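You operate a simulated robot arm through the tools that you are given. There is no shell and no other tool.

You are at the controls of a simulated robot arm. One attempt, no reset.

Task
Drop the thick cream and grey rings through the narrowest window each fits, then count them.
Fine: try each in the 57 mm window first; leave them under the slotted frame; count them by moving the blue slider two on, to 5.

It is judged by the outcome, as a careful person would: the job done as asked, and still so three seconds after it is handed in. It fails if anything else is knocked over, pushed out of place, dropped, spilled or broken.

Robot
A 7-joint arm with a two-finger parallel gripper, fixed in place. Base frame: the origin is at the foot of the arm, x ahead of it, y to its left, z up; the work surface is at about z = 800. Units: mm, degrees, N and s.
Its first joint turns from -149.0 to 149.0 degrees. Payload 3.43 kg.
The tool frame sits at the grasp point between the pads (the TCP): z along the fingers, y along the line on which they close. The tips reach 30 mm beyond it. Largest opening 94 mm; finger width 28, thickness 10; the body of the gripper, 50 by 96 mm, starts 55 mm behind the TCP.
Orientation is that of the tool frame in the base frame, as a unit quaternion [w, x, y, z]. With the fingers straight down and closing along the base's y, the tool's x points along the base's -x, its y along +y and its z along -z.

Tools
- The arm moves only by the tool drive_tool. Its argument "steps" is a list that holds one entry, the list of rows, each a list of 6 numbers: the shift along the tool's x, y, z in mm, then the turn, a rotation vector about the tool's x, y, z in degrees. In form: [[[tx, ty, tz, wx, wy, wz], ...]]. A call has 1 to 20 rows; each row shifts and turns the commanded pose from where the row before left it, along the tool's axes as they then stand. "jaw" is the gripper command, from -1 (shut) to 1 (fully open), values between in proportion, set as the call begins (left out, the last holds). Rows are played at 5 a second. More than 50 mm and 8.6 degrees between two rows, or a gripper value outside its range, and nothing of the call is played. Where a pose cannot be reached the arm comes as near as it can. A force on the tool above 50 N (or 10 N above the force at the start of the call, whichever is more), or a blocked arm, ends the call early, and 0.2 s more pass. The fingers move at their own pace (about 45 mm/s each) and stop on an object; they squeeze with about 33 N. The grip force told is the motor's: it shows also when the fingers shut on nothing. Time passes only in rows, and 0.2 s behind the last, so rows that do not move let the fingers close. It gives the time, the measured TCP pose, the force on the tool (base axes), the opening and the grip force at its end, in the units of the frame above (readings bear some noise), with the torque about the TCP (base axes, N m) and any sound that the robot's microphone picked up.
- Cameras (640 x 400 px; columns grow to the right, rows downward): "scene" is fixed at [220.7, 649.9, 1519.6]; the picture's right is [-0.34, -0.94, 0.00], its down [-0.80, 0.29, -0.52] and it looks along [0.49, -0.17, -0.85] (base axes); focal length 214 px, centre (320, 200). "wrist" rides on the gripper at [76, 14, -102] in the tool frame; the picture's right is [-0.18, 0.98, 0.00], its down [-0.75, -0.14, -0.64] and it looks along [-0.63, -0.12, 0.77] (tool axes); focal length 243 px, centre (320, 200). There is no depth. A picture from a camera that has moved, and an enlarged one, comes with that camera's place and axes in the base frame and with its lens.
- get_image(camera): a new picture of that camera. No time passes.
- inspect(camera, box): a new picture of the part [left, top, right, bottom] of that camera's present view, enlarged. No time passes.
- finish_job(): hands the job in; it is judged then, once.

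Nothing tells you positions but the pictures and the camera data. Unless the task says otherwise, let go and move clear before handing in.

The tools are called after ">>>" by a JSON object that holds its "method" and its "body". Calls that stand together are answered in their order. drive_tool: Moves the arm, as the interface text tells. Its arguments: {"type":"object","properties":{"steps":{"type":"array","items":{"type":"array","items":{"type":"array","items":{"type":"number"}}}},"jaw":{"type":"number"}},"required":["steps"]} The other tools are called the same way: get_image (camera) takes a picture; inspect (camera, box) takes an enlarged picture of a part of a camera's view; finish_job () hands the job in.

At the start:

```text
t: 0.0
eef_pos: [620.8, 462.6, 1091.2]
tcp_rot: [0.0, 0.0, 1.0, 0.0]
force: [-0.9, -0.3, -0.4]
torque: [-0.01, 0.01, 0.0]
opening: 94.3
finger_force: 0.1
```

scene: 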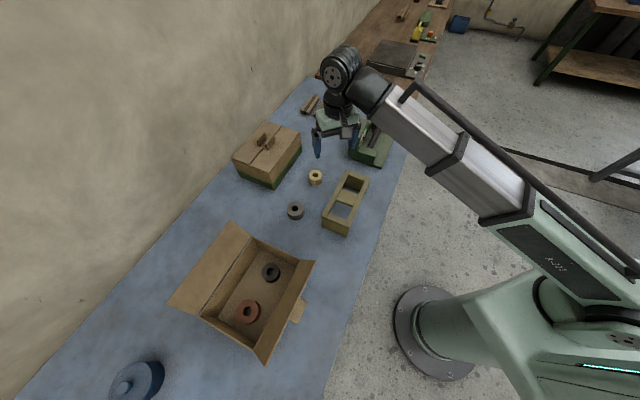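
wrist: 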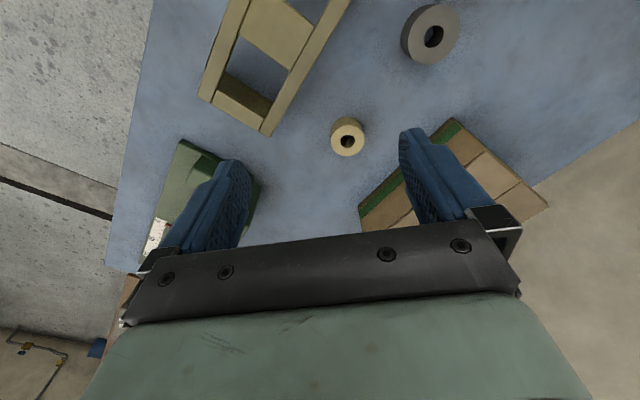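

I see a cream ring and a grey ring on the blue bench, a slotted frame with two windows, an open box with other rings, and probably the slider counter behind the gripper. I'll take closer looks before moving anything.

>>> {"method": "inspect", "body": {"camera": "scene", "box": [260, 140, 420, 240]}}

>>> {"method": "inspect", "body": {"camera": "scene", "box": [300, 80, 428, 180]}}

>>> {"method": "inspect", "body": {"camera": "wrist", "box": [160, 0, 480, 200]}}

>>> {"method": "inspect", "body": {"camera": "scene", "box": [160, 220, 320, 370]}}

>>> {"method": "inspect", "body": {"camera": "wrist", "box": [100, 120, 280, 280]}}

```text
4.00 times, centred on (340, 190) of scene
camera zoom: at [220.7, 649.9, 1519.6], right [-0.34, -0.94, 0.0], down [-0.8, 0.29, -0.52], along [0.49, -0.17, -0.85], focal length 858 px, centre (240, 240)
```

zoom: 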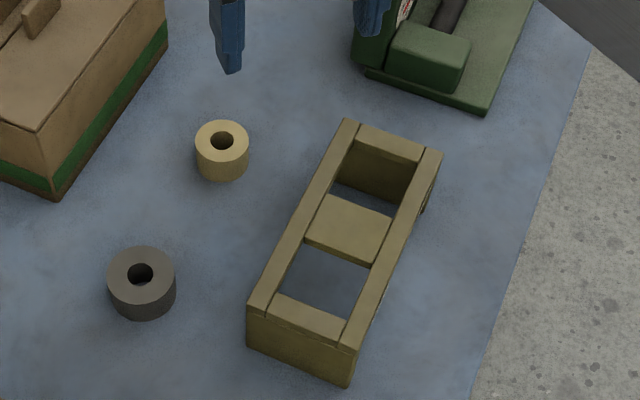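

```text
4.00 times, centred on (364, 130) of scene
camera zoom: at [220.7, 649.9, 1519.6], right [-0.34, -0.94, 0.0], down [-0.8, 0.29, -0.52], along [0.49, -0.17, -0.85], focal length 858 px, centre (144, 480)
```

zoom: 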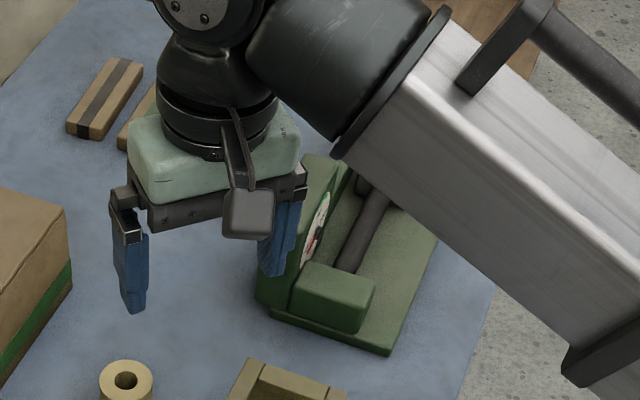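

```text
2.00 times, centred on (320, 100) of wrist
camera zoom: at [545.5, 476.9, 1194.0], right [0.18, 0.98, 0.0], down [0.75, -0.14, 0.64], along [0.63, -0.12, -0.77], focal length 485 px, centre (320, 400)
```

zoom: 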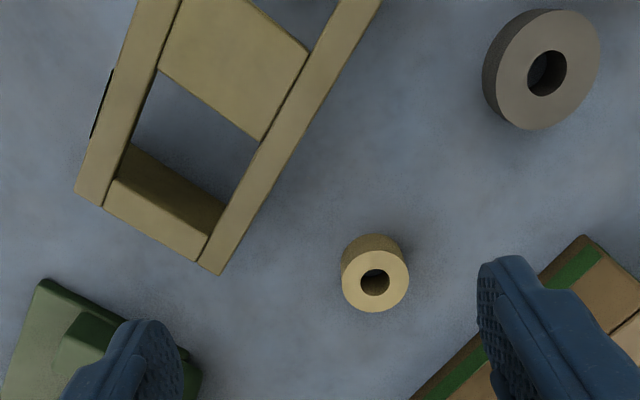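

```text
2.67 times, centred on (240, 295) of scene
camera zoom: at [220.7, 649.9, 1519.6], right [-0.34, -0.94, 0.0], down [-0.8, 0.29, -0.52], along [0.49, -0.17, -0.85], focal length 572 px, centre (533, -53)
```

zoom: 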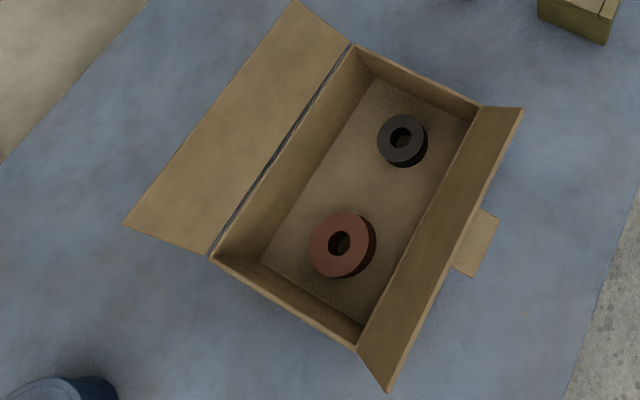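

```text
2.50 times, centred on (190, 200) of wrist
camera zoom: at [545.5, 476.9, 1194.0], right [0.18, 0.98, 0.0], down [0.75, -0.14, 0.64], along [0.63, -0.12, -0.77], focal length 606 px, centre (645, 200)
```

zoom: 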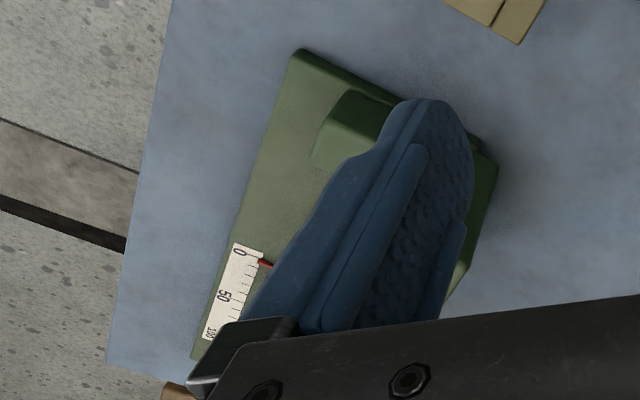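

The rings and frame are clear, but I haven't found the blue slider yet and the green device shows a scale with a red pointer. I'll look at the rest of the bench.

>>> {"method": "inspect", "body": {"camera": "scene", "box": [370, 0, 480, 80]}}

>>> {"method": "inspect", "body": {"camera": "scene", "box": [60, 320, 220, 400]}}

>>> {"method": "inspect", "body": {"camera": "scene", "box": [290, 80, 340, 125]}}

>>> {"method": "inspect", "body": {"camera": "scene", "box": [220, 110, 320, 200]}}

>>> {"method": "inspect", "body": {"camera": "wrist", "box": [0, 240, 160, 400]}}

>>> {"method": "inspect", "body": {"camera": "scene", "box": [340, 110, 400, 170]}}

```text
5.00 times, centred on (425, 40) of scene
camera zoom: at [220.7, 649.9, 1519.6], right [-0.34, -0.94, 0.0], down [-0.8, 0.29, -0.52], along [0.49, -0.17, -0.85], focal length 1072 px, centre (-205, 1000)
```

zoom: 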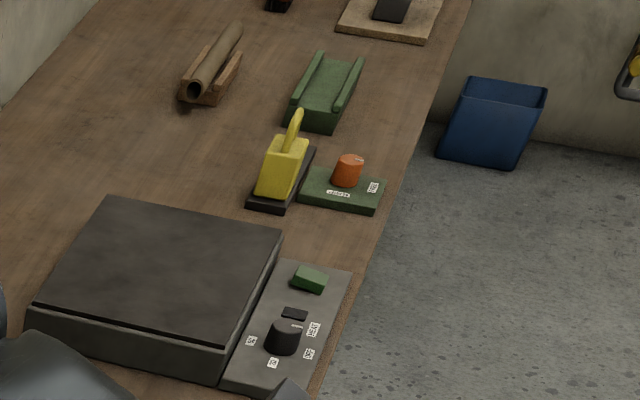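

```text
4.00 times, centred on (140, 360) of scene
camera zoom: at [220.7, 649.9, 1519.6], right [-0.34, -0.94, 0.0], down [-0.8, 0.29, -0.52], along [0.49, -0.17, -0.85], focal length 858 px, centre (1040, -440)
```

zoom: 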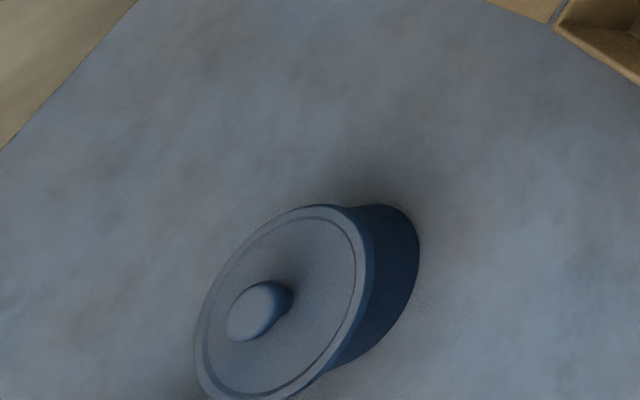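

```text
8.89 times, centred on (315, 102) of scene
camera zoom: at [220.7, 649.9, 1519.6], right [-0.34, -0.94, 0.0], down [-0.8, 0.29, -0.52], along [0.49, -0.17, -0.85], focal length 1906 px, centre (364, 1067)
```

zoom: 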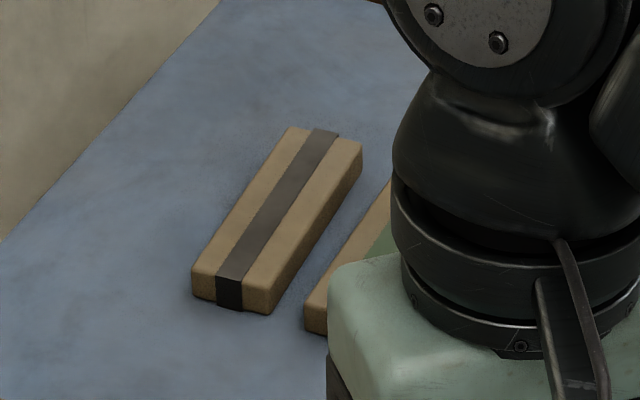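

```text
4.44 times, centred on (270, 155) of scene
camera zoom: at [220.7, 649.9, 1519.6], right [-0.34, -0.94, 0.0], down [-0.8, 0.29, -0.52], along [0.49, -0.17, -0.85], focal length 953 px, centre (542, 400)
```

zoom: 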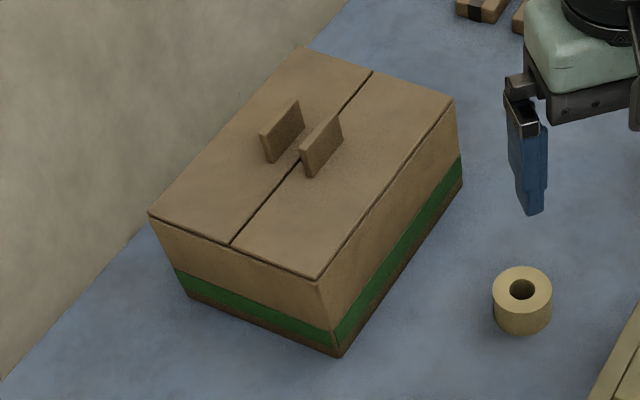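

```text
2.50 times, centred on (80, 320) of wrist
camera zoom: at [545.5, 476.9, 1194.0], right [0.18, 0.98, 0.0], down [0.75, -0.14, 0.64], along [0.63, -0.12, -0.77], focal length 606 px, centre (920, -100)
```

zoom: 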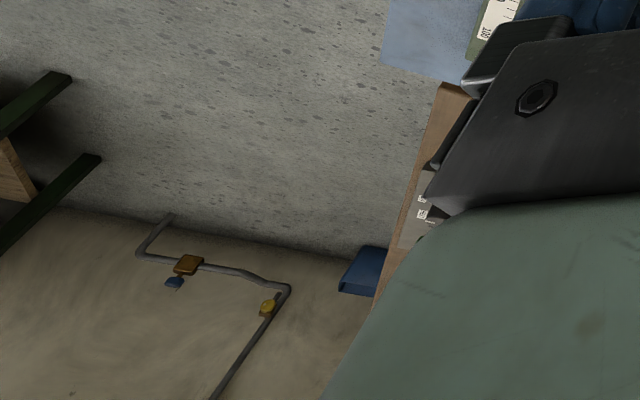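

```text
6.67 times, centred on (370, 140) of scene
camera zoom: at [220.7, 649.9, 1519.6], right [-0.34, -0.94, 0.0], down [-0.8, 0.29, -0.52], along [0.49, -0.17, -0.85], focal length 1430 px, centre (-13, 600)
```

zoom: 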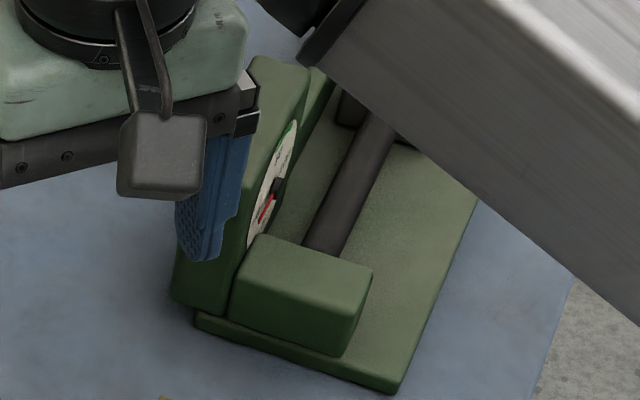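

The two thick rings stand on the bench, and there is a dark shape on the robot-facing (-y) side of the frame that could be the slider. I'll swing the wrist camera round to look at that side from up high.

>>> {"method": "drive_tool", "body": {"steps": [[[12, -40, 8, 0, 0, 0], [12, -40, 8, 0, 0, 0], [12, -40, 8, 0, 0, 0], [12, -40, 8, 0, 0, 0], [12, -40, 8, 0, 0, 0], [0, 0, 0, 0, 0, -8.2], [0, 0, 0, 0, 0, -8.2], [0, 0, 0, 0, 0, -8.2], [0, 0, 0, 0, 0, -8.2], [0, 0, 0, 0, 0, -8.2], [0, 0, 0, 0, 0, -8.2], [0, 0, 0, 0, 0, -8.2], [0, 0, 0, 0, 0, -8.2], [0, 0, 0, 0, 0, -8.2], [0, 0, 0, 0, 0, -8.2], [0, 0, 0, 0, 0, -8]]]}}

>>> {"method": "get_image", "body": {"camera": "wrist"}}

>>> {"method": "get_image", "body": {"camera": "scene"}}

```text
t: 3.4
eef_pos: [561.7, 261.5, 1052.6]
tcp_rot: [0.001, 0.707, -0.707, 0.0]
force: [0.0, -0.1, -0.1]
torque: [-0.01, 0.04, 0.0]
opening: 94.3
finger_force: 0.1
```

```text
taken
camera wrist: at [547.4, 185.6, 1154.7], right [-0.98, 0.18, 0.0], down [0.14, 0.75, 0.64], along [0.12, 0.63, -0.77], focal length 243 px, centre (320, 200)
```

wrist: 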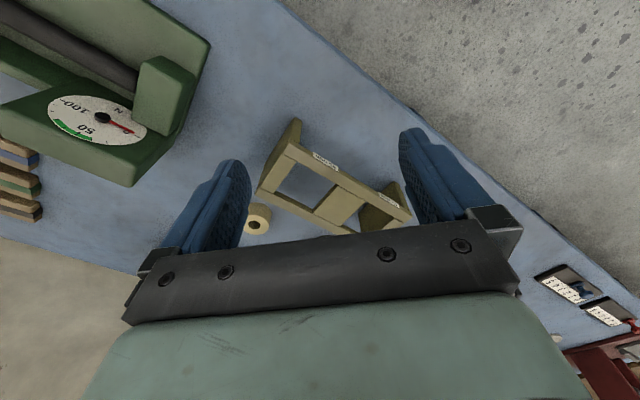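

```text
taken
```

scene: 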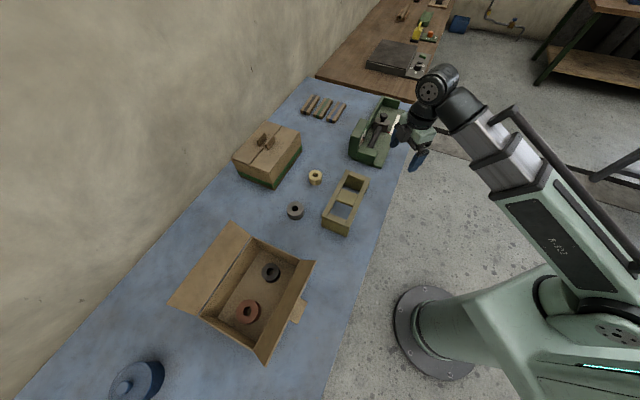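

The frame carries printed labels on this side, and at the lower right I see two scale boards on the bench, roughly around x≈0, y≈900. I'll zoom in on both.

>>> {"method": "inspect", "body": {"camera": "wrist", "box": [520, 240, 640, 360]}}

>>> {"method": "inspect", "body": {"camera": "wrist", "box": [240, 110, 420, 240]}}

>>> {"method": "inspect", "body": {"camera": "scene", "box": [290, 80, 420, 180]}}

```text
3.33 times, centred on (580, 300) of wrist
camera zoom: at [547.4, 185.6, 1154.7], right [-0.98, 0.18, 0.0], down [0.14, 0.75, 0.64], along [0.12, 0.63, -0.77], focal length 809 px, centre (-547, -133)
```

zoom: 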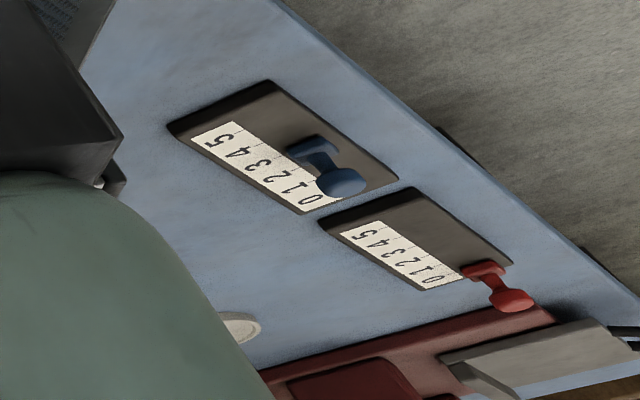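

```text
3.08 times, centred on (330, 175) of wrist
camera zoom: at [547.4, 185.6, 1154.7], right [-0.98, 0.18, 0.0], down [0.14, 0.75, 0.64], along [0.12, 0.63, -0.77], focal length 746 px, centre (289, 277)
```

zoom: 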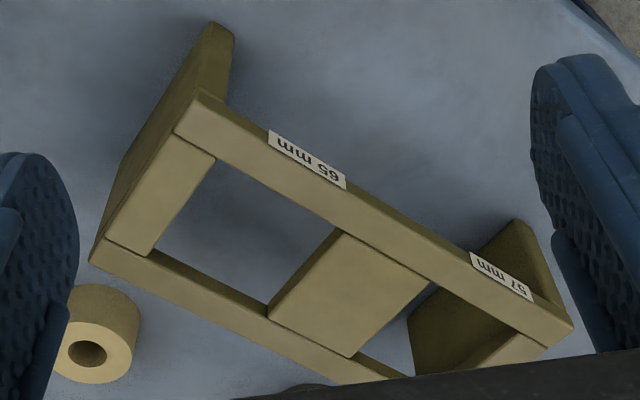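

```text
4.00 times, centred on (355, 130) of scene
camera zoom: at [220.7, 649.9, 1519.6], right [-0.34, -0.94, 0.0], down [-0.8, 0.29, -0.52], along [0.49, -0.17, -0.85], focal length 858 px, centre (180, 480)
```

zoom: 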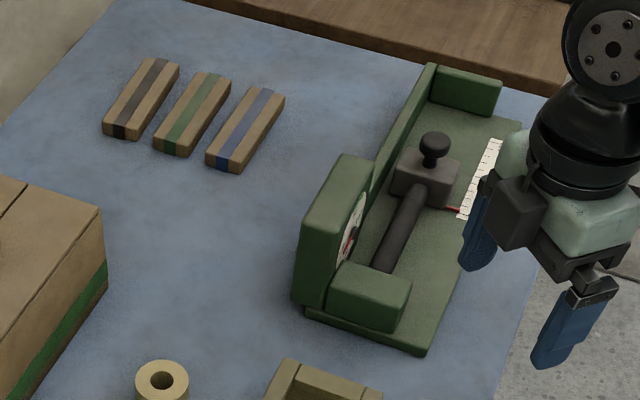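

The frame labels read 57 mm (end toward -x,+y) and 65 mm (end toward +x,-y), and the frame's long axis lies about 45° in the base frame. The blue slider board is far off near x≈0, y≈900. Next I'll put the wrist camera above the frame with the tool squared to it, to measure precisely.

>>> {"method": "drive_tool", "body": {"steps": [[[0, 0, 0, 0, 0, 7.5], [0, 0, 0, 0, 0, 7.5], [0, 0, 0, 0, 0, 7.5], [0, 0, 0, 0, 0, 7.5], [0, 0, 0, 0, 0, 7.5], [0, 0, 0, 0, 0, 7.5], [-38.4, 20.7, 0, 0, 0, 0], [-38.4, 20.7, 0, 0, 0, 0], [-38.4, 20.7, 0, 0, 0, 0], [-38.4, 20.7, 0, 0, 0, 0], [0, 0, 0, 0, 0, 0]]]}}

>>> {"method": "get_image", "body": {"camera": "wrist"}}

>>> {"method": "inspect", "body": {"camera": "wrist", "box": [180, 0, 440, 160]}}

```text
t: 5.8
eef_pos: [610.4, 430.4, 1050.8]
tcp_rot: [0.0, -0.383, 0.924, 0.0]
force: [-0.1, 0.1, 0.5]
torque: [0.0, 0.02, -0.01]
opening: 94.0
finger_force: 0.2
```

```text
taken
camera wrist: at [547.4, 387.3, 1153.4], right [-0.56, 0.83, 0.0], down [0.63, 0.43, 0.64], along [0.53, 0.36, -0.77], focal length 243 px, centre (320, 200)
```

wrist: 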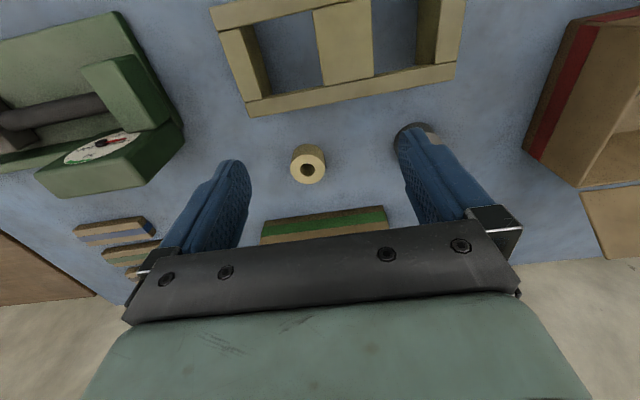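

```text
2.46 times, centred on (310, 80) of wrist
camera zoom: at [547.4, 387.3, 1153.4], right [-0.56, 0.83, 0.0], down [0.63, 0.43, 0.64], along [0.53, 0.36, -0.77], focal length 597 px, centre (345, 495)
```

zoom: 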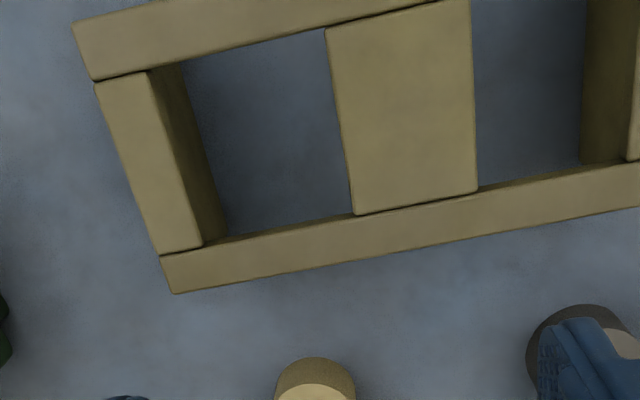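

The tool is now nearly square with the frame. I'll back off and raise a bit so the whole frame fits in the clear part of the wrist view.

>>> {"method": "drive_tool", "body": {"steps": [[[40, 0, -10, 0, 0, 0], [40, 0, -10, 0, 0, 0], [0, 0, 0, 0, 0, 0], [0, 0, 0, 0, 0, 0]]]}}

>>> {"method": "inspect", "body": {"camera": "wrist", "box": [200, 20, 480, 195]}}

>>> {"method": "inspect", "body": {"camera": "scene", "box": [310, 160, 390, 240]}}

```text
t: 6.8
eef_pos: [552.4, 373.3, 1070.4]
tcp_rot: [0.0, -0.383, 0.924, 0.0]
force: [-0.1, 0.1, -0.3]
torque: [0.0, -0.03, -0.01]
opening: 94.0
finger_force: 0.0
```

```text
2.29 times, centred on (340, 108) of wrist
camera zoom: at [489.9, 329.2, 1172.2], right [-0.56, 0.83, 0.0], down [0.63, 0.43, 0.64], along [0.53, 0.36, -0.77], focal length 555 px, centre (274, 411)
```

zoom: 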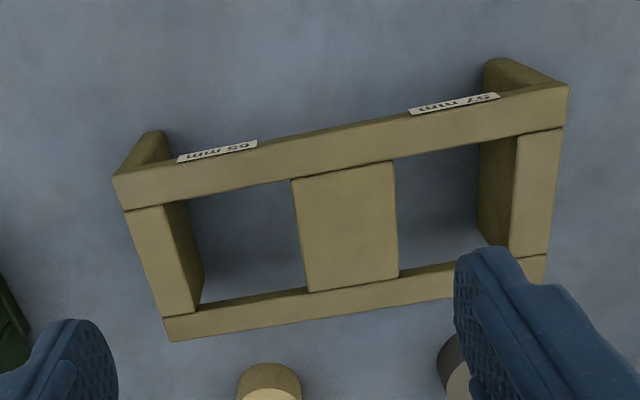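

```text
5.00 times, centred on (350, 200) of scene
camera zoom: at [220.7, 649.9, 1519.6], right [-0.34, -0.94, 0.0], down [-0.8, 0.29, -0.52], along [0.49, -0.17, -0.85], focal length 1072 px, centre (170, 200)
```

zoom: 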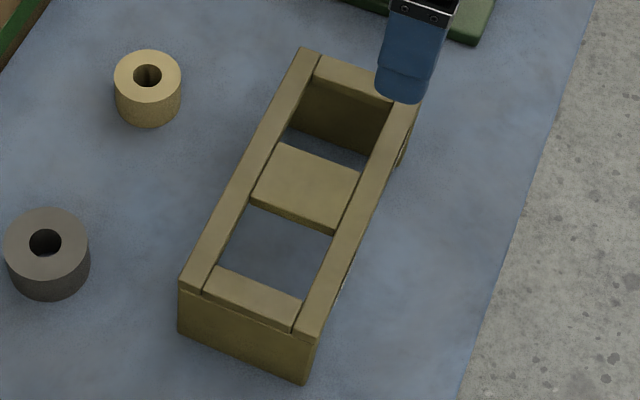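

The frame stands about 87 mm high (top near z≈887), squared to the tool's current yaw. In frame-aligned coordinates the rings sit about 110 mm beyond its far rail. I'll now move the camera over the two rings to measure them.

>>> {"method": "drive_tool", "body": {"steps": [[[-37.5, 6.9, 3.3, 0, 0, 0], [-37.5, 6.9, 3.3, 0, 0, 0], [-37.5, 6.9, 3.3, 0, 0, 0], [-37.5, 6.9, 3.3, 0, 0, 0], [-37.5, 6.9, 3.3, 0, 0, 0], [-37.5, 6.9, 3.3, 0, 0, 0], [0, 0, 0, 0, 0, 0], [0, 0, 0, 0, 0, 0]]]}}

>>> {"method": "get_image", "body": {"camera": "wrist"}}

>>> {"method": "inspect", "body": {"camera": "wrist", "box": [220, 0, 420, 125]}}

```text
t: 8.6
eef_pos: [683.7, 562.3, 1051.1]
tcp_rot: [0.0, -0.382, 0.924, 0.0]
force: [-0.6, 0.2, -0.5]
torque: [0.0, -0.01, 0.01]
opening: 93.9
finger_force: 0.1
```

```text
taken
camera wrist: at [620.5, 517.8, 1152.7], right [-0.56, 0.83, 0.0], down [0.63, 0.43, 0.64], along [0.53, 0.36, -0.77], focal length 243 px, centre (320, 200)
```

wrist: 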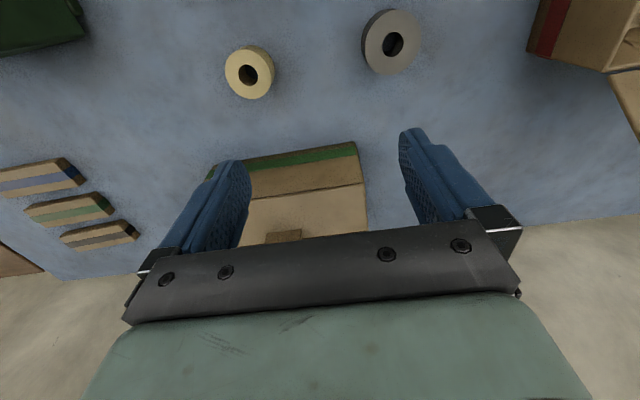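

```text
3.20 times, centred on (320, 62) of wrist
camera zoom: at [620.5, 517.8, 1152.7], right [-0.56, 0.83, 0.0], down [0.63, 0.43, 0.64], along [0.53, 0.36, -0.77], focal length 776 px, centre (320, 640)
```

zoom: 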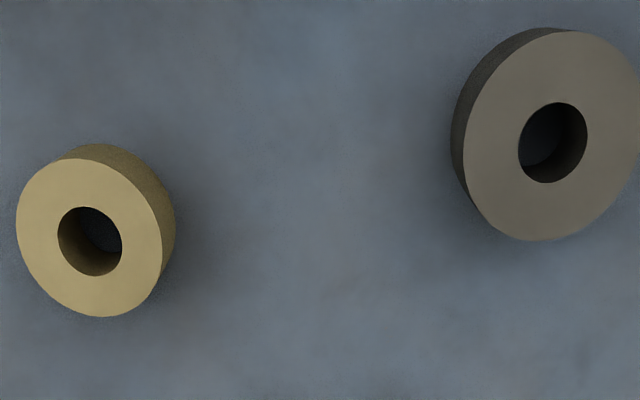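

Both rings are about 32 mm thick; I measure the cream at roughly 55 mm diameter centred near (728, 487), and the grey at roughly 63 mm near (607, 606). I'll go above the cream ring first and check the alignment before descending.

>>> {"method": "drive_tool", "body": {"steps": [[[7.4, -28.4, 25, 0, 0, 0], [7.4, -28.4, 25, 0, 0, 0], [7.4, -28.4, 25, 0, 0, 0], [0, 0, 25, 0, 0, 0], [0, 0, 25, 0, 0, 0], [0, 0, 0, 0, 0, 0], [0, 0, 0, 0, 0, 0]]]}}

>>> {"method": "get_image", "body": {"camera": "wrist"}}

>>> {"method": "inspect", "body": {"camera": "scene", "box": [280, 140, 360, 190]}}

```text
t: 10.2
eef_pos: [729.6, 486.5, 926.6]
tcp_rot: [0.0, -0.383, 0.924, -0.001]
force: [-0.7, 0.0, 0.9]
torque: [0.02, 0.0, -0.01]
opening: 94.2
finger_force: 0.1
```

```text
taken
camera wrist: at [666.4, 442.7, 1029.1], right [-0.56, 0.83, 0.0], down [0.63, 0.43, 0.64], along [0.53, 0.36, -0.77], focal length 243 px, centre (320, 200)
```

wrist: 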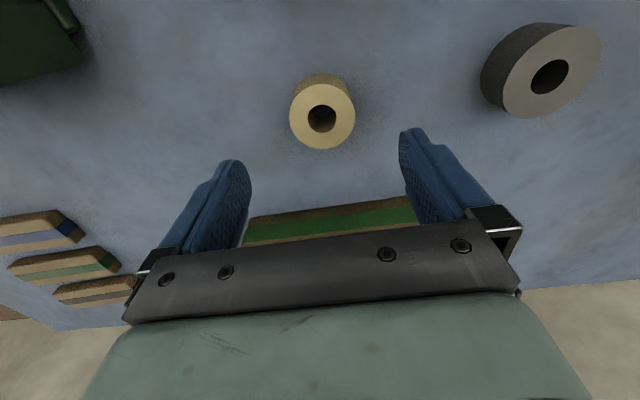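

```text
8.00 times, centred on (320, 165) of scene
camera zoom: at [220.7, 649.9, 1519.6], right [-0.34, -0.94, 0.0], down [-0.8, 0.29, -0.52], along [0.49, -0.17, -0.85], focal length 1716 px, centre (320, 480)
```

zoom: 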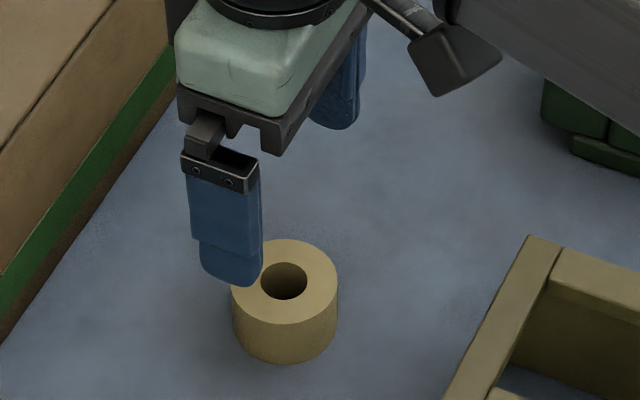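

The ring is centred under the gripper within about a millimetre. I'll descend until the fingertips overlap roughly the top half of the ring.

>>> {"method": "drive_tool", "body": {"steps": [[[0, 0.3, 25, 0, 0, 0], [0, 0.3, 25, 0, 0, 0], [0, 0.2, 15, 0, 0, 0], [0, 0, 10, 0, 0, 0], [0, 0, 4.6, 0, 0, 0], [0, 0, 0, 0, 0, 0]]]}}

>>> {"method": "inspect", "body": {"camera": "scene", "box": [280, 140, 360, 190]}}

>>> {"method": "get_image", "body": {"camera": "wrist"}}

```text
t: 11.6
eef_pos: [729.1, 484.9, 848.7]
tcp_rot: [0.0, -0.383, 0.924, 0.0]
force: [0.2, 0.7, -0.9]
torque: [-0.02, 0.0, 0.01]
opening: 94.1
finger_force: 0.0
```

```text
8.00 times, centred on (320, 165) of scene
camera zoom: at [220.7, 649.9, 1519.6], right [-0.34, -0.94, 0.0], down [-0.8, 0.29, -0.52], along [0.49, -0.17, -0.85], focal length 1716 px, centre (320, 480)
```

zoom: 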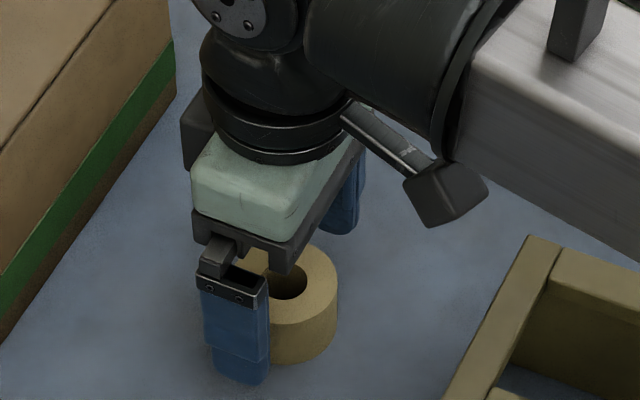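

```text
taken
camera wrist: at [665.7, 441.6, 950.4], right [-0.56, 0.83, 0.0], down [0.63, 0.43, 0.64], along [0.53, 0.36, -0.77], focal length 243 px, centre (320, 200)
```

wrist: 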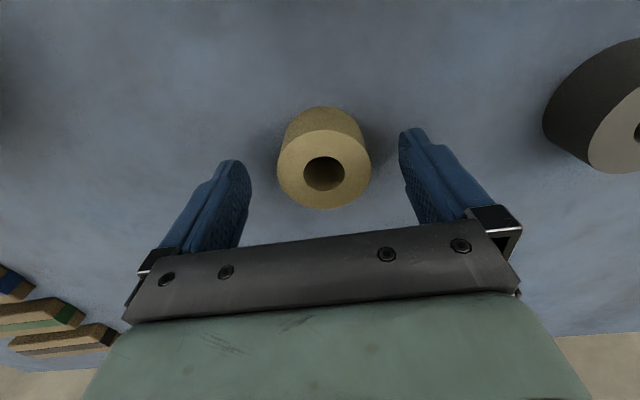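

The ring sits centred between the open fingers. I'll lower 3 mm more and close on it.

>>> {"method": "drive_tool", "body": {"steps": [[[0, 0.5, 3, 0, 0, 0], [0, 0, 0, 0, 0, 0]]]}}

>>> {"method": "drive_tool", "body": {"steps": [[[0, 0, 0, 0, 0, 0], [0, 0, 0, 0, 0, 0], [0, 0, 0, 0, 0, 0], [0, 0, 0, 0, 0, 0], [0, 0, 0, 0, 0, 0], [0, 0, 0, 0, 0, 0]]], "jaw": -1}}

>>> {"method": "get_image", "body": {"camera": "wrist"}}

```text
t: 12.2
eef_pos: [727.8, 486.7, 845.4]
tcp_rot: [0.0, -0.382, 0.924, 0.0]
force: [0.3, 0.0, 0.3]
torque: [-0.01, 0.0, 0.01]
opening: 94.0
finger_force: 0.1
```

```text
t: 13.6
eef_pos: [727.7, 485.4, 845.3]
tcp_rot: [0.0, -0.383, 0.924, 0.0]
force: [-1.1, 0.2, 0.6]
torque: [0.07, 0.05, -0.03]
opening: 52.6
finger_force: 33.0
```

```text
taken
camera wrist: at [664.7, 442.1, 947.2], right [-0.56, 0.83, 0.0], down [0.63, 0.43, 0.64], along [0.53, 0.36, -0.77], focal length 243 px, centre (320, 200)
```

wrist: 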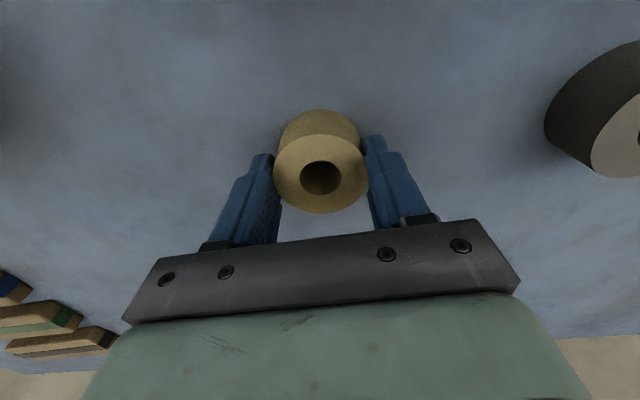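

The fingers stopped at 52.6 mm with a firm grip, so the cream ring measures about 53 mm. I'll lift it straight up, then move toward the 57 mm window with the camera above it for a finer measurement.

>>> {"method": "drive_tool", "body": {"steps": [[[0, 0, -8, 0, 0, 0], [0, 0, -25, 0, 0, 0], [0, 0, -40, 0, 0, 0], [0, 0, -40, 0, 0, 0], [0, 0, -40, 0, 0, 0], [28.3, 30, 0, 0, 0, 0], [28.3, 30, 0, 0, 0, 0], [28.3, 30, 0, 0, 0, 0], [28.3, 30, 0, 0, 0, 0], [0, 0, 0, 0, 0, 0], [0, 0, 0, 0, 0, 0]]]}}

>>> {"method": "get_image", "body": {"camera": "wrist"}}

>>> {"method": "inspect", "body": {"camera": "wrist", "box": [240, 0, 400, 100]}}

>>> {"method": "inspect", "body": {"camera": "scene", "box": [290, 150, 370, 200]}}

```text
t: 16.0
eef_pos: [562.5, 490.3, 998.0]
tcp_rot: [0.0, -0.383, 0.924, 0.001]
force: [0.2, 0.4, -0.3]
torque: [0.0, 0.02, 0.01]
opening: 52.8
finger_force: 32.8
```

```text
taken
camera wrist: at [499.3, 446.7, 1100.4], right [-0.56, 0.83, 0.0], down [0.63, 0.43, 0.64], along [0.53, 0.36, -0.77], focal length 243 px, centre (320, 200)
```

wrist: 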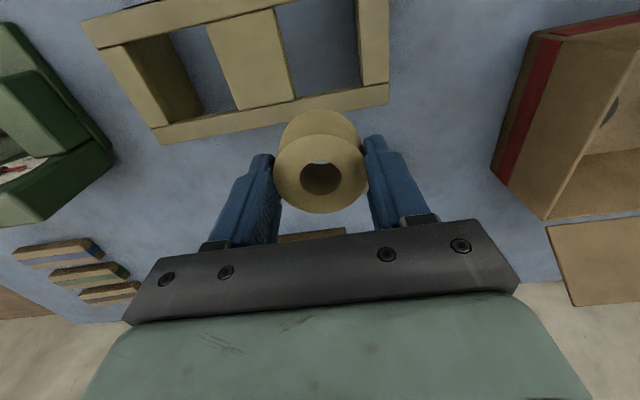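

```text
4.00 times, centred on (320, 50) of wrist
camera zoom: at [499.3, 446.7, 1100.4], right [-0.56, 0.83, 0.0], down [0.63, 0.43, 0.64], along [0.53, 0.36, -0.77], focal length 970 px, centre (320, 800)
```

zoom: 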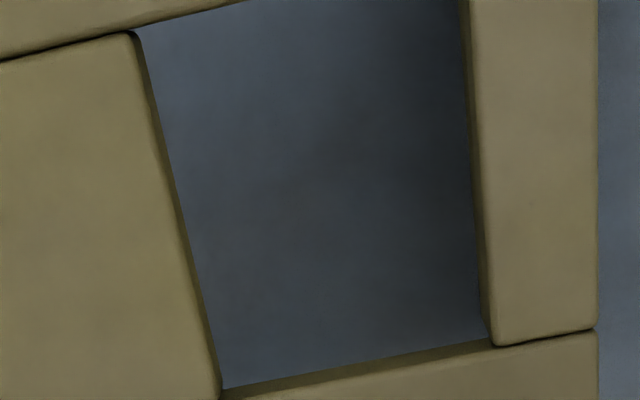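

```text
8.00 times, centred on (330, 175) of scene
camera zoom: at [220.7, 649.9, 1519.6], right [-0.34, -0.94, 0.0], down [-0.8, 0.29, -0.52], along [0.49, -0.17, -0.85], focal length 1716 px, centre (240, 400)
```

zoom: 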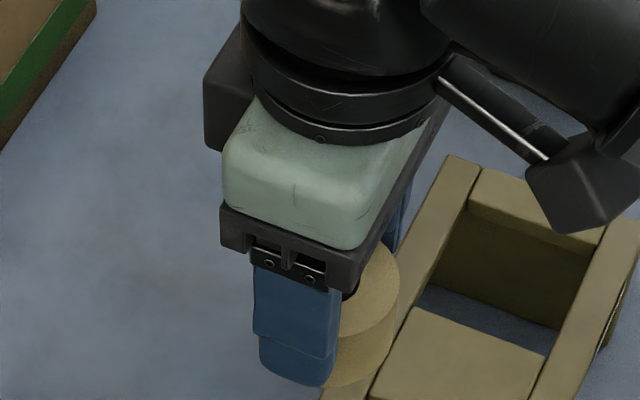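

The ring is held level and the 57 mm window is in clear view. I'll zoom further on its edges to fix the window centre to a fraction of a millimetre.

>>> {"method": "inspect", "body": {"camera": "wrist", "box": [260, 0, 324, 40]}}

>>> {"method": "inspect", "body": {"camera": "wrist", "box": [276, 70, 340, 110]}}

>>> {"method": "inspect", "body": {"camera": "wrist", "box": [336, 60, 400, 100]}}

>>> {"method": "inspect", "body": {"camera": "wrist", "box": [336, 0, 400, 40]}}

>>> {"method": "inspect", "body": {"camera": "wrist", "box": [240, 90, 400, 220]}}

```text
10.00 times, centred on (292, 20) of wrist
camera zoom: at [499.3, 446.7, 1100.4], right [-0.56, 0.83, 0.0], down [0.63, 0.43, 0.64], along [0.53, 0.36, -0.77], focal length 2426 px, centre (600, 2000)
```

zoom: 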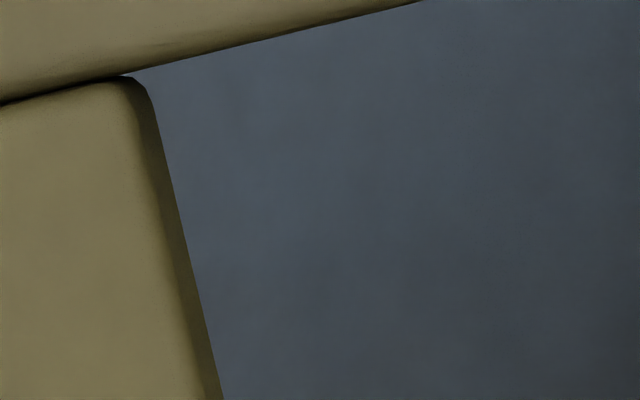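

```text
10.00 times, centred on (308, 90) of wrist
camera zoom: at [499.3, 446.7, 1100.4], right [-0.56, 0.83, 0.0], down [0.63, 0.43, 0.64], along [0.53, 0.36, -0.77], focal length 2426 px, centre (440, 1300)
```

zoom: 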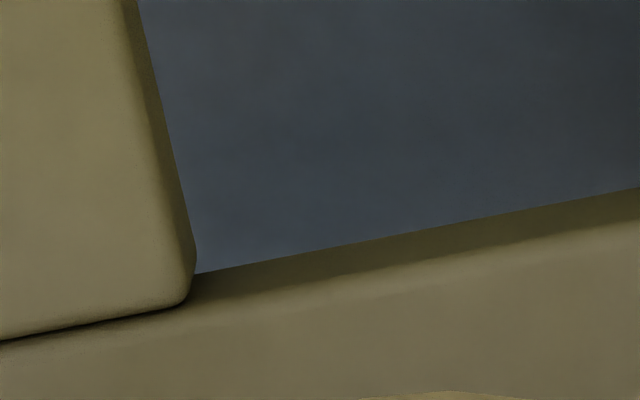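

```text
10.00 times, centred on (368, 80) of wrist
camera zoom: at [499.3, 446.7, 1100.4], right [-0.56, 0.83, 0.0], down [0.63, 0.43, 0.64], along [0.53, 0.36, -0.77], focal length 2426 px, centre (-160, 1400)
```

zoom: 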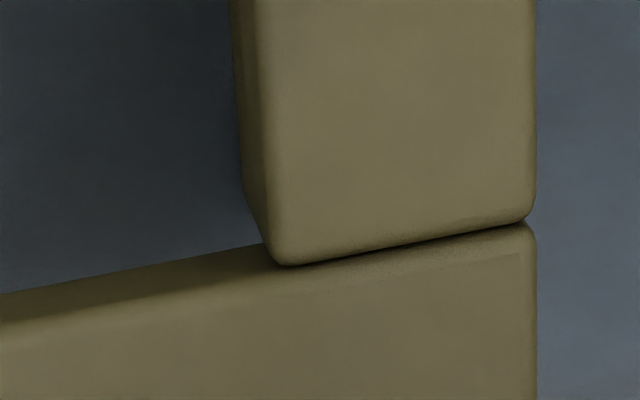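

```text
10.00 times, centred on (368, 20) of wrist
camera zoom: at [499.3, 446.7, 1100.4], right [-0.56, 0.83, 0.0], down [0.63, 0.43, 0.64], along [0.53, 0.36, -0.77], focal length 2426 px, centre (-160, 2000)
```

zoom: 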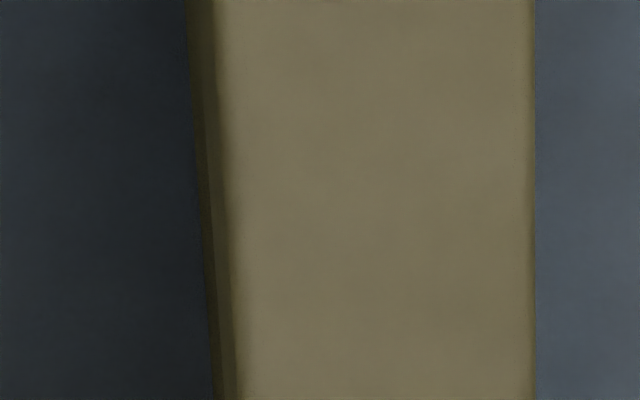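

```text
3.08 times, centred on (320, 155) of wrist
camera zoom: at [499.3, 446.7, 1100.4], right [-0.56, 0.83, 0.0], down [0.63, 0.43, 0.64], along [0.53, 0.36, -0.77], focal length 746 px, centre (320, 338)
```

zoom: 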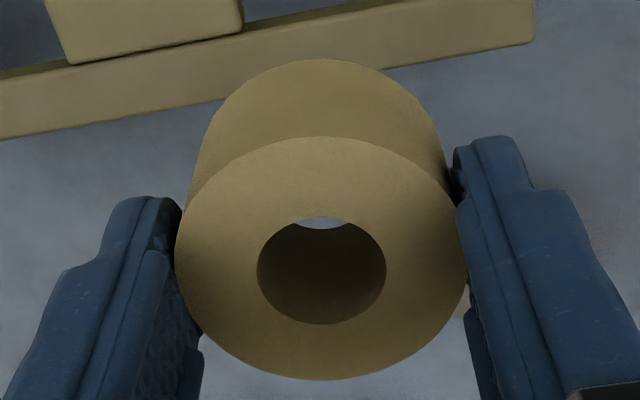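

The cream ring's grip is square, with its centre within 2 mm of the tool axis. I put the 57 mm window's centre at about (525, 465) in base coordinates, with 63 mm across the rails. I'll move over it and stop just above for a check.

>>> {"method": "drive_tool", "body": {"steps": [[[15.4, 3.1, 0, 0, 0, 0], [15.3, 3, 0, 0, 0, 0], [15.3, 3, 0, 0, 0, 0], [0, 0, 20, 0, 0, 0], [0, 0, 20, 0, 0, 0], [0, 0, 13, 0, 0, 0], [0, 0, 0, 0, 0, 0], [0, 0, 0, 0, 0, 0]]]}}

>>> {"method": "get_image", "body": {"camera": "wrist"}}

>>> {"method": "inspect", "body": {"camera": "scene", "box": [300, 160, 380, 240]}}

>>> {"method": "inspect", "body": {"camera": "wrist", "box": [220, 60, 420, 220]}}

```text
t: 17.8
eef_pos: [522.9, 465.6, 944.9]
tcp_rot: [0.0, -0.382, 0.924, 0.001]
force: [-0.5, -0.8, -0.4]
torque: [0.02, 0.01, -0.02]
opening: 52.5
finger_force: 32.8
```

```text
taken
camera wrist: at [460.0, 420.8, 1047.1], right [-0.56, 0.83, 0.0], down [0.63, 0.43, 0.64], along [0.53, 0.36, -0.77], focal length 243 px, centre (320, 200)
```

wrist: 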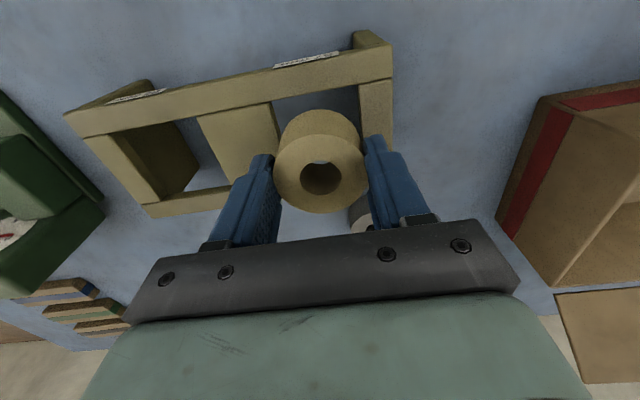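

```text
5.00 times, centred on (340, 200) of scene
camera zoom: at [220.7, 649.9, 1519.6], right [-0.34, -0.94, 0.0], down [-0.8, 0.29, -0.52], along [0.49, -0.17, -0.85], focal length 1072 px, centre (220, 200)
```

zoom: 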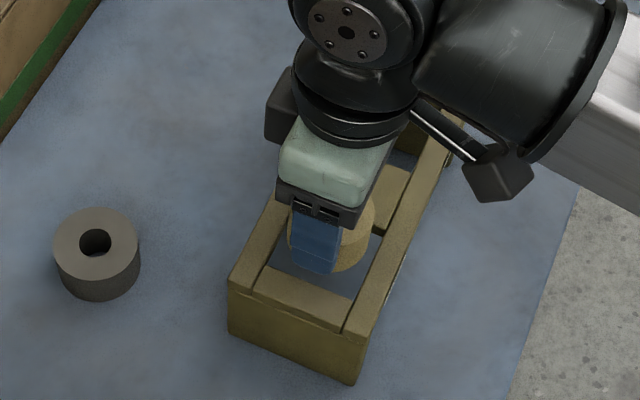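

```text
2.50 times, centred on (320, 140) of wrist
camera zoom: at [460.0, 420.8, 1047.1], right [-0.56, 0.83, 0.0], down [0.63, 0.43, 0.64], along [0.53, 0.36, -0.77], focal length 606 px, centre (320, 350)
```

zoom: 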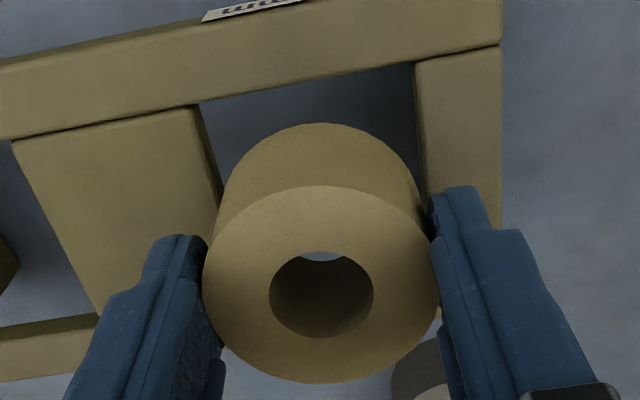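

The ring is hovering about 13 mm above the 57 mm window and looks centred. I'll lower it gently and watch the force.

>>> {"method": "drive_tool", "body": {"steps": [[[0, -0.6, 5, 0, 0, 0], [0, 0, 4, 0, 0, 0], [0, 0, 2, 0, 0, 0], [0, 0, 0, 0, 0, 0]]]}}

>>> {"method": "drive_tool", "body": {"steps": [[[0, 0, 1.5, 0, 0, 0], [0, 0, 1.5, 0, 0, 0], [0, 0, 0, 0, 0, 0]]]}}

>>> {"method": "inspect", "body": {"camera": "wrist", "box": [220, 60, 420, 220]}}

```text
t: 18.8
eef_pos: [523.7, 464.9, 934.1]
tcp_rot: [0.0, -0.383, 0.924, 0.0]
force: [-0.6, 0.1, -0.1]
torque: [0.01, 0.0, -0.01]
opening: 52.6
finger_force: 33.3
```

```text
t: 19.6
eef_pos: [524.7, 465.0, 931.4]
tcp_rot: [0.0, -0.382, 0.924, 0.0]
force: [-0.4, -0.6, -1.2]
torque: [0.01, 0.01, -0.01]
opening: 52.7
finger_force: 33.0
```

```text
2.50 times, centred on (320, 140) of wrist
camera zoom: at [461.3, 421.4, 1033.6], right [-0.56, 0.83, 0.0], down [0.63, 0.43, 0.64], along [0.53, 0.36, -0.77], focal length 606 px, centre (320, 350)
```

zoom: 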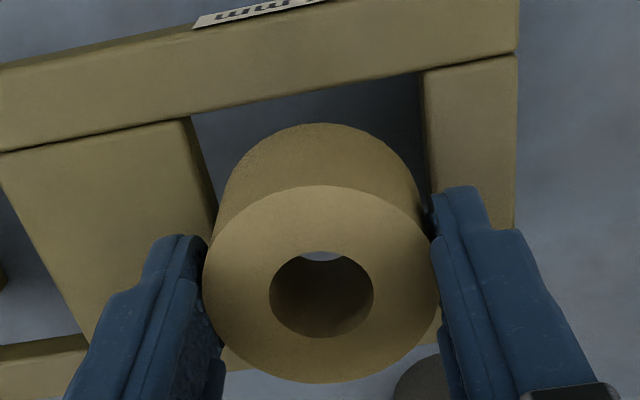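

No contact yet and the ring's lower rim lies inside the opening on both sides. I'll keep lowering in small steps.

>>> {"method": "drive_tool", "body": {"steps": [[[0, 0, 1.5, 0, 0, 0], [0, 0, 1.5, 0, 0, 0], [0, 0, 1.5, 0, 0, 0], [0, 0, 0, 0, 0, 0]]]}}

>>> {"method": "inspect", "body": {"camera": "wrist", "box": [220, 60, 420, 220]}}

>>> {"method": "inspect", "body": {"camera": "scene", "box": [310, 180, 374, 240]}}

```text
t: 20.6
eef_pos: [522.5, 465.6, 925.7]
tcp_rot: [0.0, -0.383, 0.924, 0.0]
force: [-0.7, 0.4, -1.3]
torque: [-0.02, 0.01, 0.02]
opening: 52.7
finger_force: 33.5
```

```text
2.50 times, centred on (320, 140) of wrist
camera zoom: at [460.4, 421.1, 1027.5], right [-0.56, 0.83, 0.0], down [0.63, 0.43, 0.64], along [0.53, 0.36, -0.77], focal length 606 px, centre (320, 350)
```

zoom: 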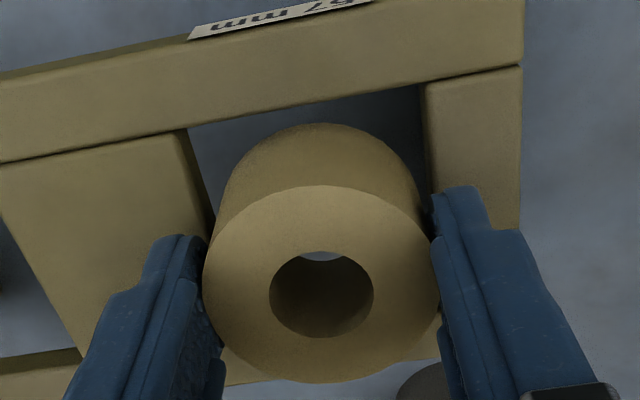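

```text
6.67 times, centred on (342, 210) of scene
camera zoom: at [220.7, 649.9, 1519.6], right [-0.34, -0.94, 0.0], down [-0.8, 0.29, -0.52], along [0.49, -0.17, -0.85], focal length 1430 px, centre (173, 133)
```

zoom: 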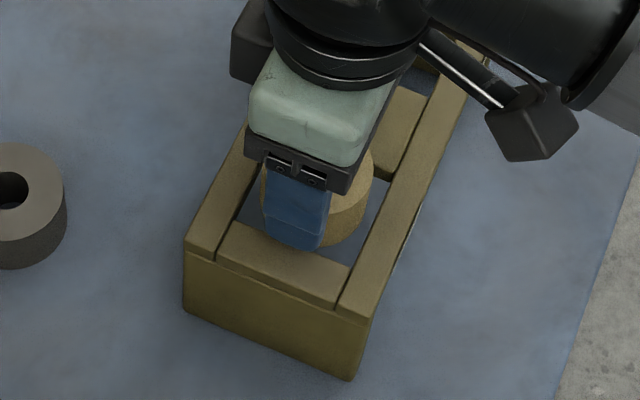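

Still no contact with the ring's bottom just below the frame's top surface, so it fits. I'll lower until the fingertips are just above the slats.

>>> {"method": "drive_tool", "body": {"steps": [[[0, 0, 1.5, 0, 0, 0], [0, 0, 1.5, 0, 0, 0], [0, 0, 1.5, 0, 0, 0], [0, 0, 1, 0, 0, 0], [0, 0, 0, 0, 0, 0]]]}}

>>> {"method": "inspect", "body": {"camera": "wrist", "box": [220, 60, 420, 220]}}

>>> {"method": "inspect", "body": {"camera": "scene", "box": [320, 180, 368, 230]}}

```text
t: 21.8
eef_pos: [524.4, 464.0, 921.6]
tcp_rot: [0.0, -0.383, 0.924, 0.0]
force: [0.5, -1.1, -1.3]
torque: [-0.01, -0.02, -0.02]
opening: 52.4
finger_force: 33.1
```

```text
2.50 times, centred on (320, 140) of wrist
camera zoom: at [461.0, 420.7, 1022.3], right [-0.56, 0.83, 0.0], down [0.63, 0.43, 0.64], along [0.53, 0.36, -0.77], focal length 606 px, centre (320, 350)
```

zoom: 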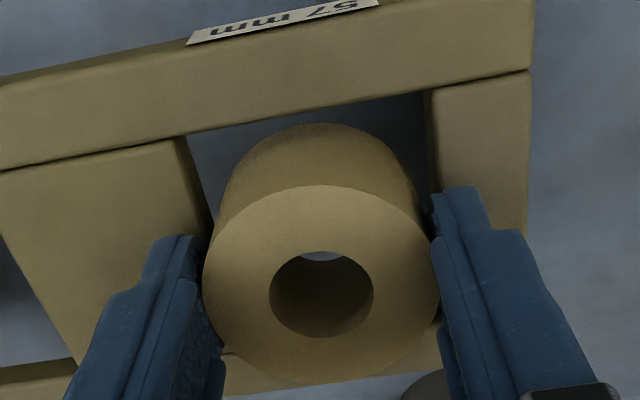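

```text
8.00 times, centred on (344, 205) of scene
camera zoom: at [220.7, 649.9, 1519.6], right [-0.34, -0.94, 0.0], down [-0.8, 0.29, -0.52], along [0.49, -0.17, -0.85], focal length 1716 px, centre (128, 160)
```

zoom: 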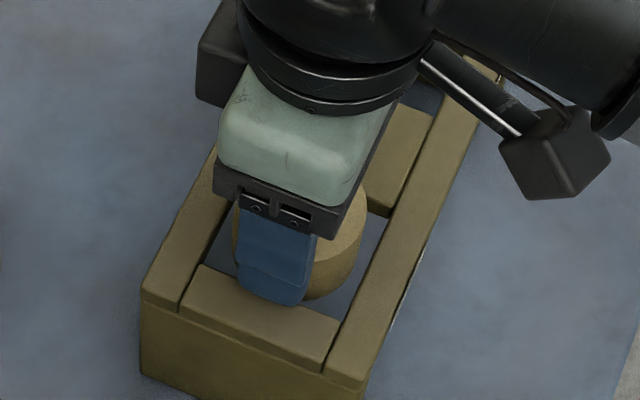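

The ring is roughly 10 mm into the window with no force, so it fits the 57 mm window. I'll go 1.5 mm lower and release it.

>>> {"method": "drive_tool", "body": {"steps": [[[0, 0, 1.5, 0, 0, 0], [0, 0, 0, 0, 0, 0]]]}}

>>> {"method": "drive_tool", "body": {"steps": [[[0, 0, 0, 0, 0, 0], [0, 0, 0, 0, 0, 0], [0, 0, 0, 0, 0, 0], [0, 0, 0, 0, 0, 0], [0, 0, 0, 0, 0, 0]]], "jaw": 0.8}}

>>> {"method": "inspect", "body": {"camera": "wrist", "box": [220, 60, 420, 220]}}

>>> {"method": "inspect", "body": {"camera": "scene", "box": [310, 170, 374, 240]}}

```text
t: 22.4
eef_pos: [524.7, 465.0, 918.4]
tcp_rot: [0.0, -0.383, 0.924, 0.0]
force: [0.0, 0.5, -0.9]
torque: [0.02, -0.02, -0.01]
opening: 53.0
finger_force: 33.3
```

```text
t: 23.6
eef_pos: [524.0, 464.9, 919.2]
tcp_rot: [0.0, -0.382, 0.924, 0.0]
force: [0.6, -0.9, 0.3]
torque: [0.0, -0.04, -0.04]
opening: 84.4
finger_force: 0.0
```

```text
2.50 times, centred on (320, 140) of wrist
camera zoom: at [461.2, 420.8, 1021.3], right [-0.56, 0.83, 0.0], down [0.63, 0.43, 0.64], along [0.53, 0.36, -0.77], focal length 606 px, centre (320, 350)
```

zoom: 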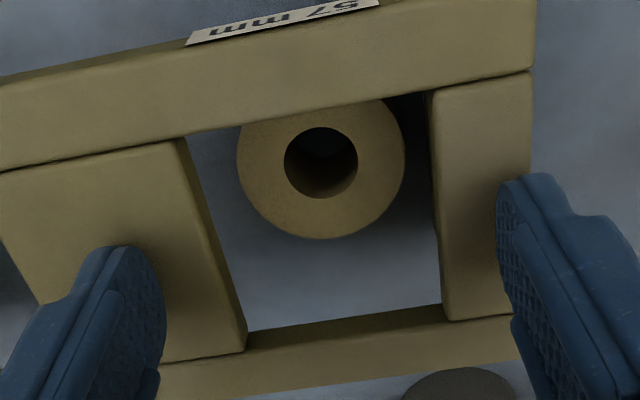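

```text
5.71 times, centred on (342, 205) of scene
camera zoom: at [220.7, 649.9, 1519.6], right [-0.34, -0.94, 0.0], down [-0.8, 0.29, -0.52], along [0.49, -0.17, -0.85], focal length 1226 px, centre (194, 171)
```

zoom: 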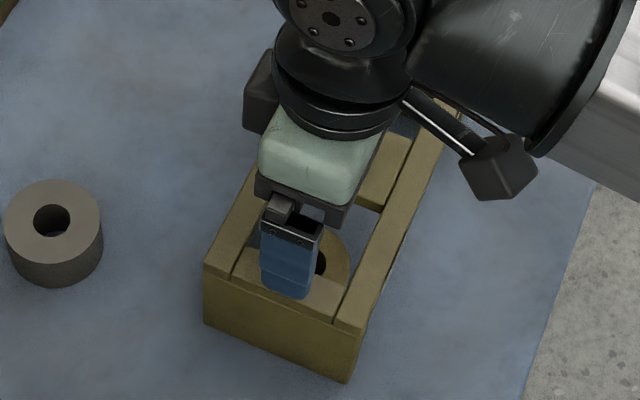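

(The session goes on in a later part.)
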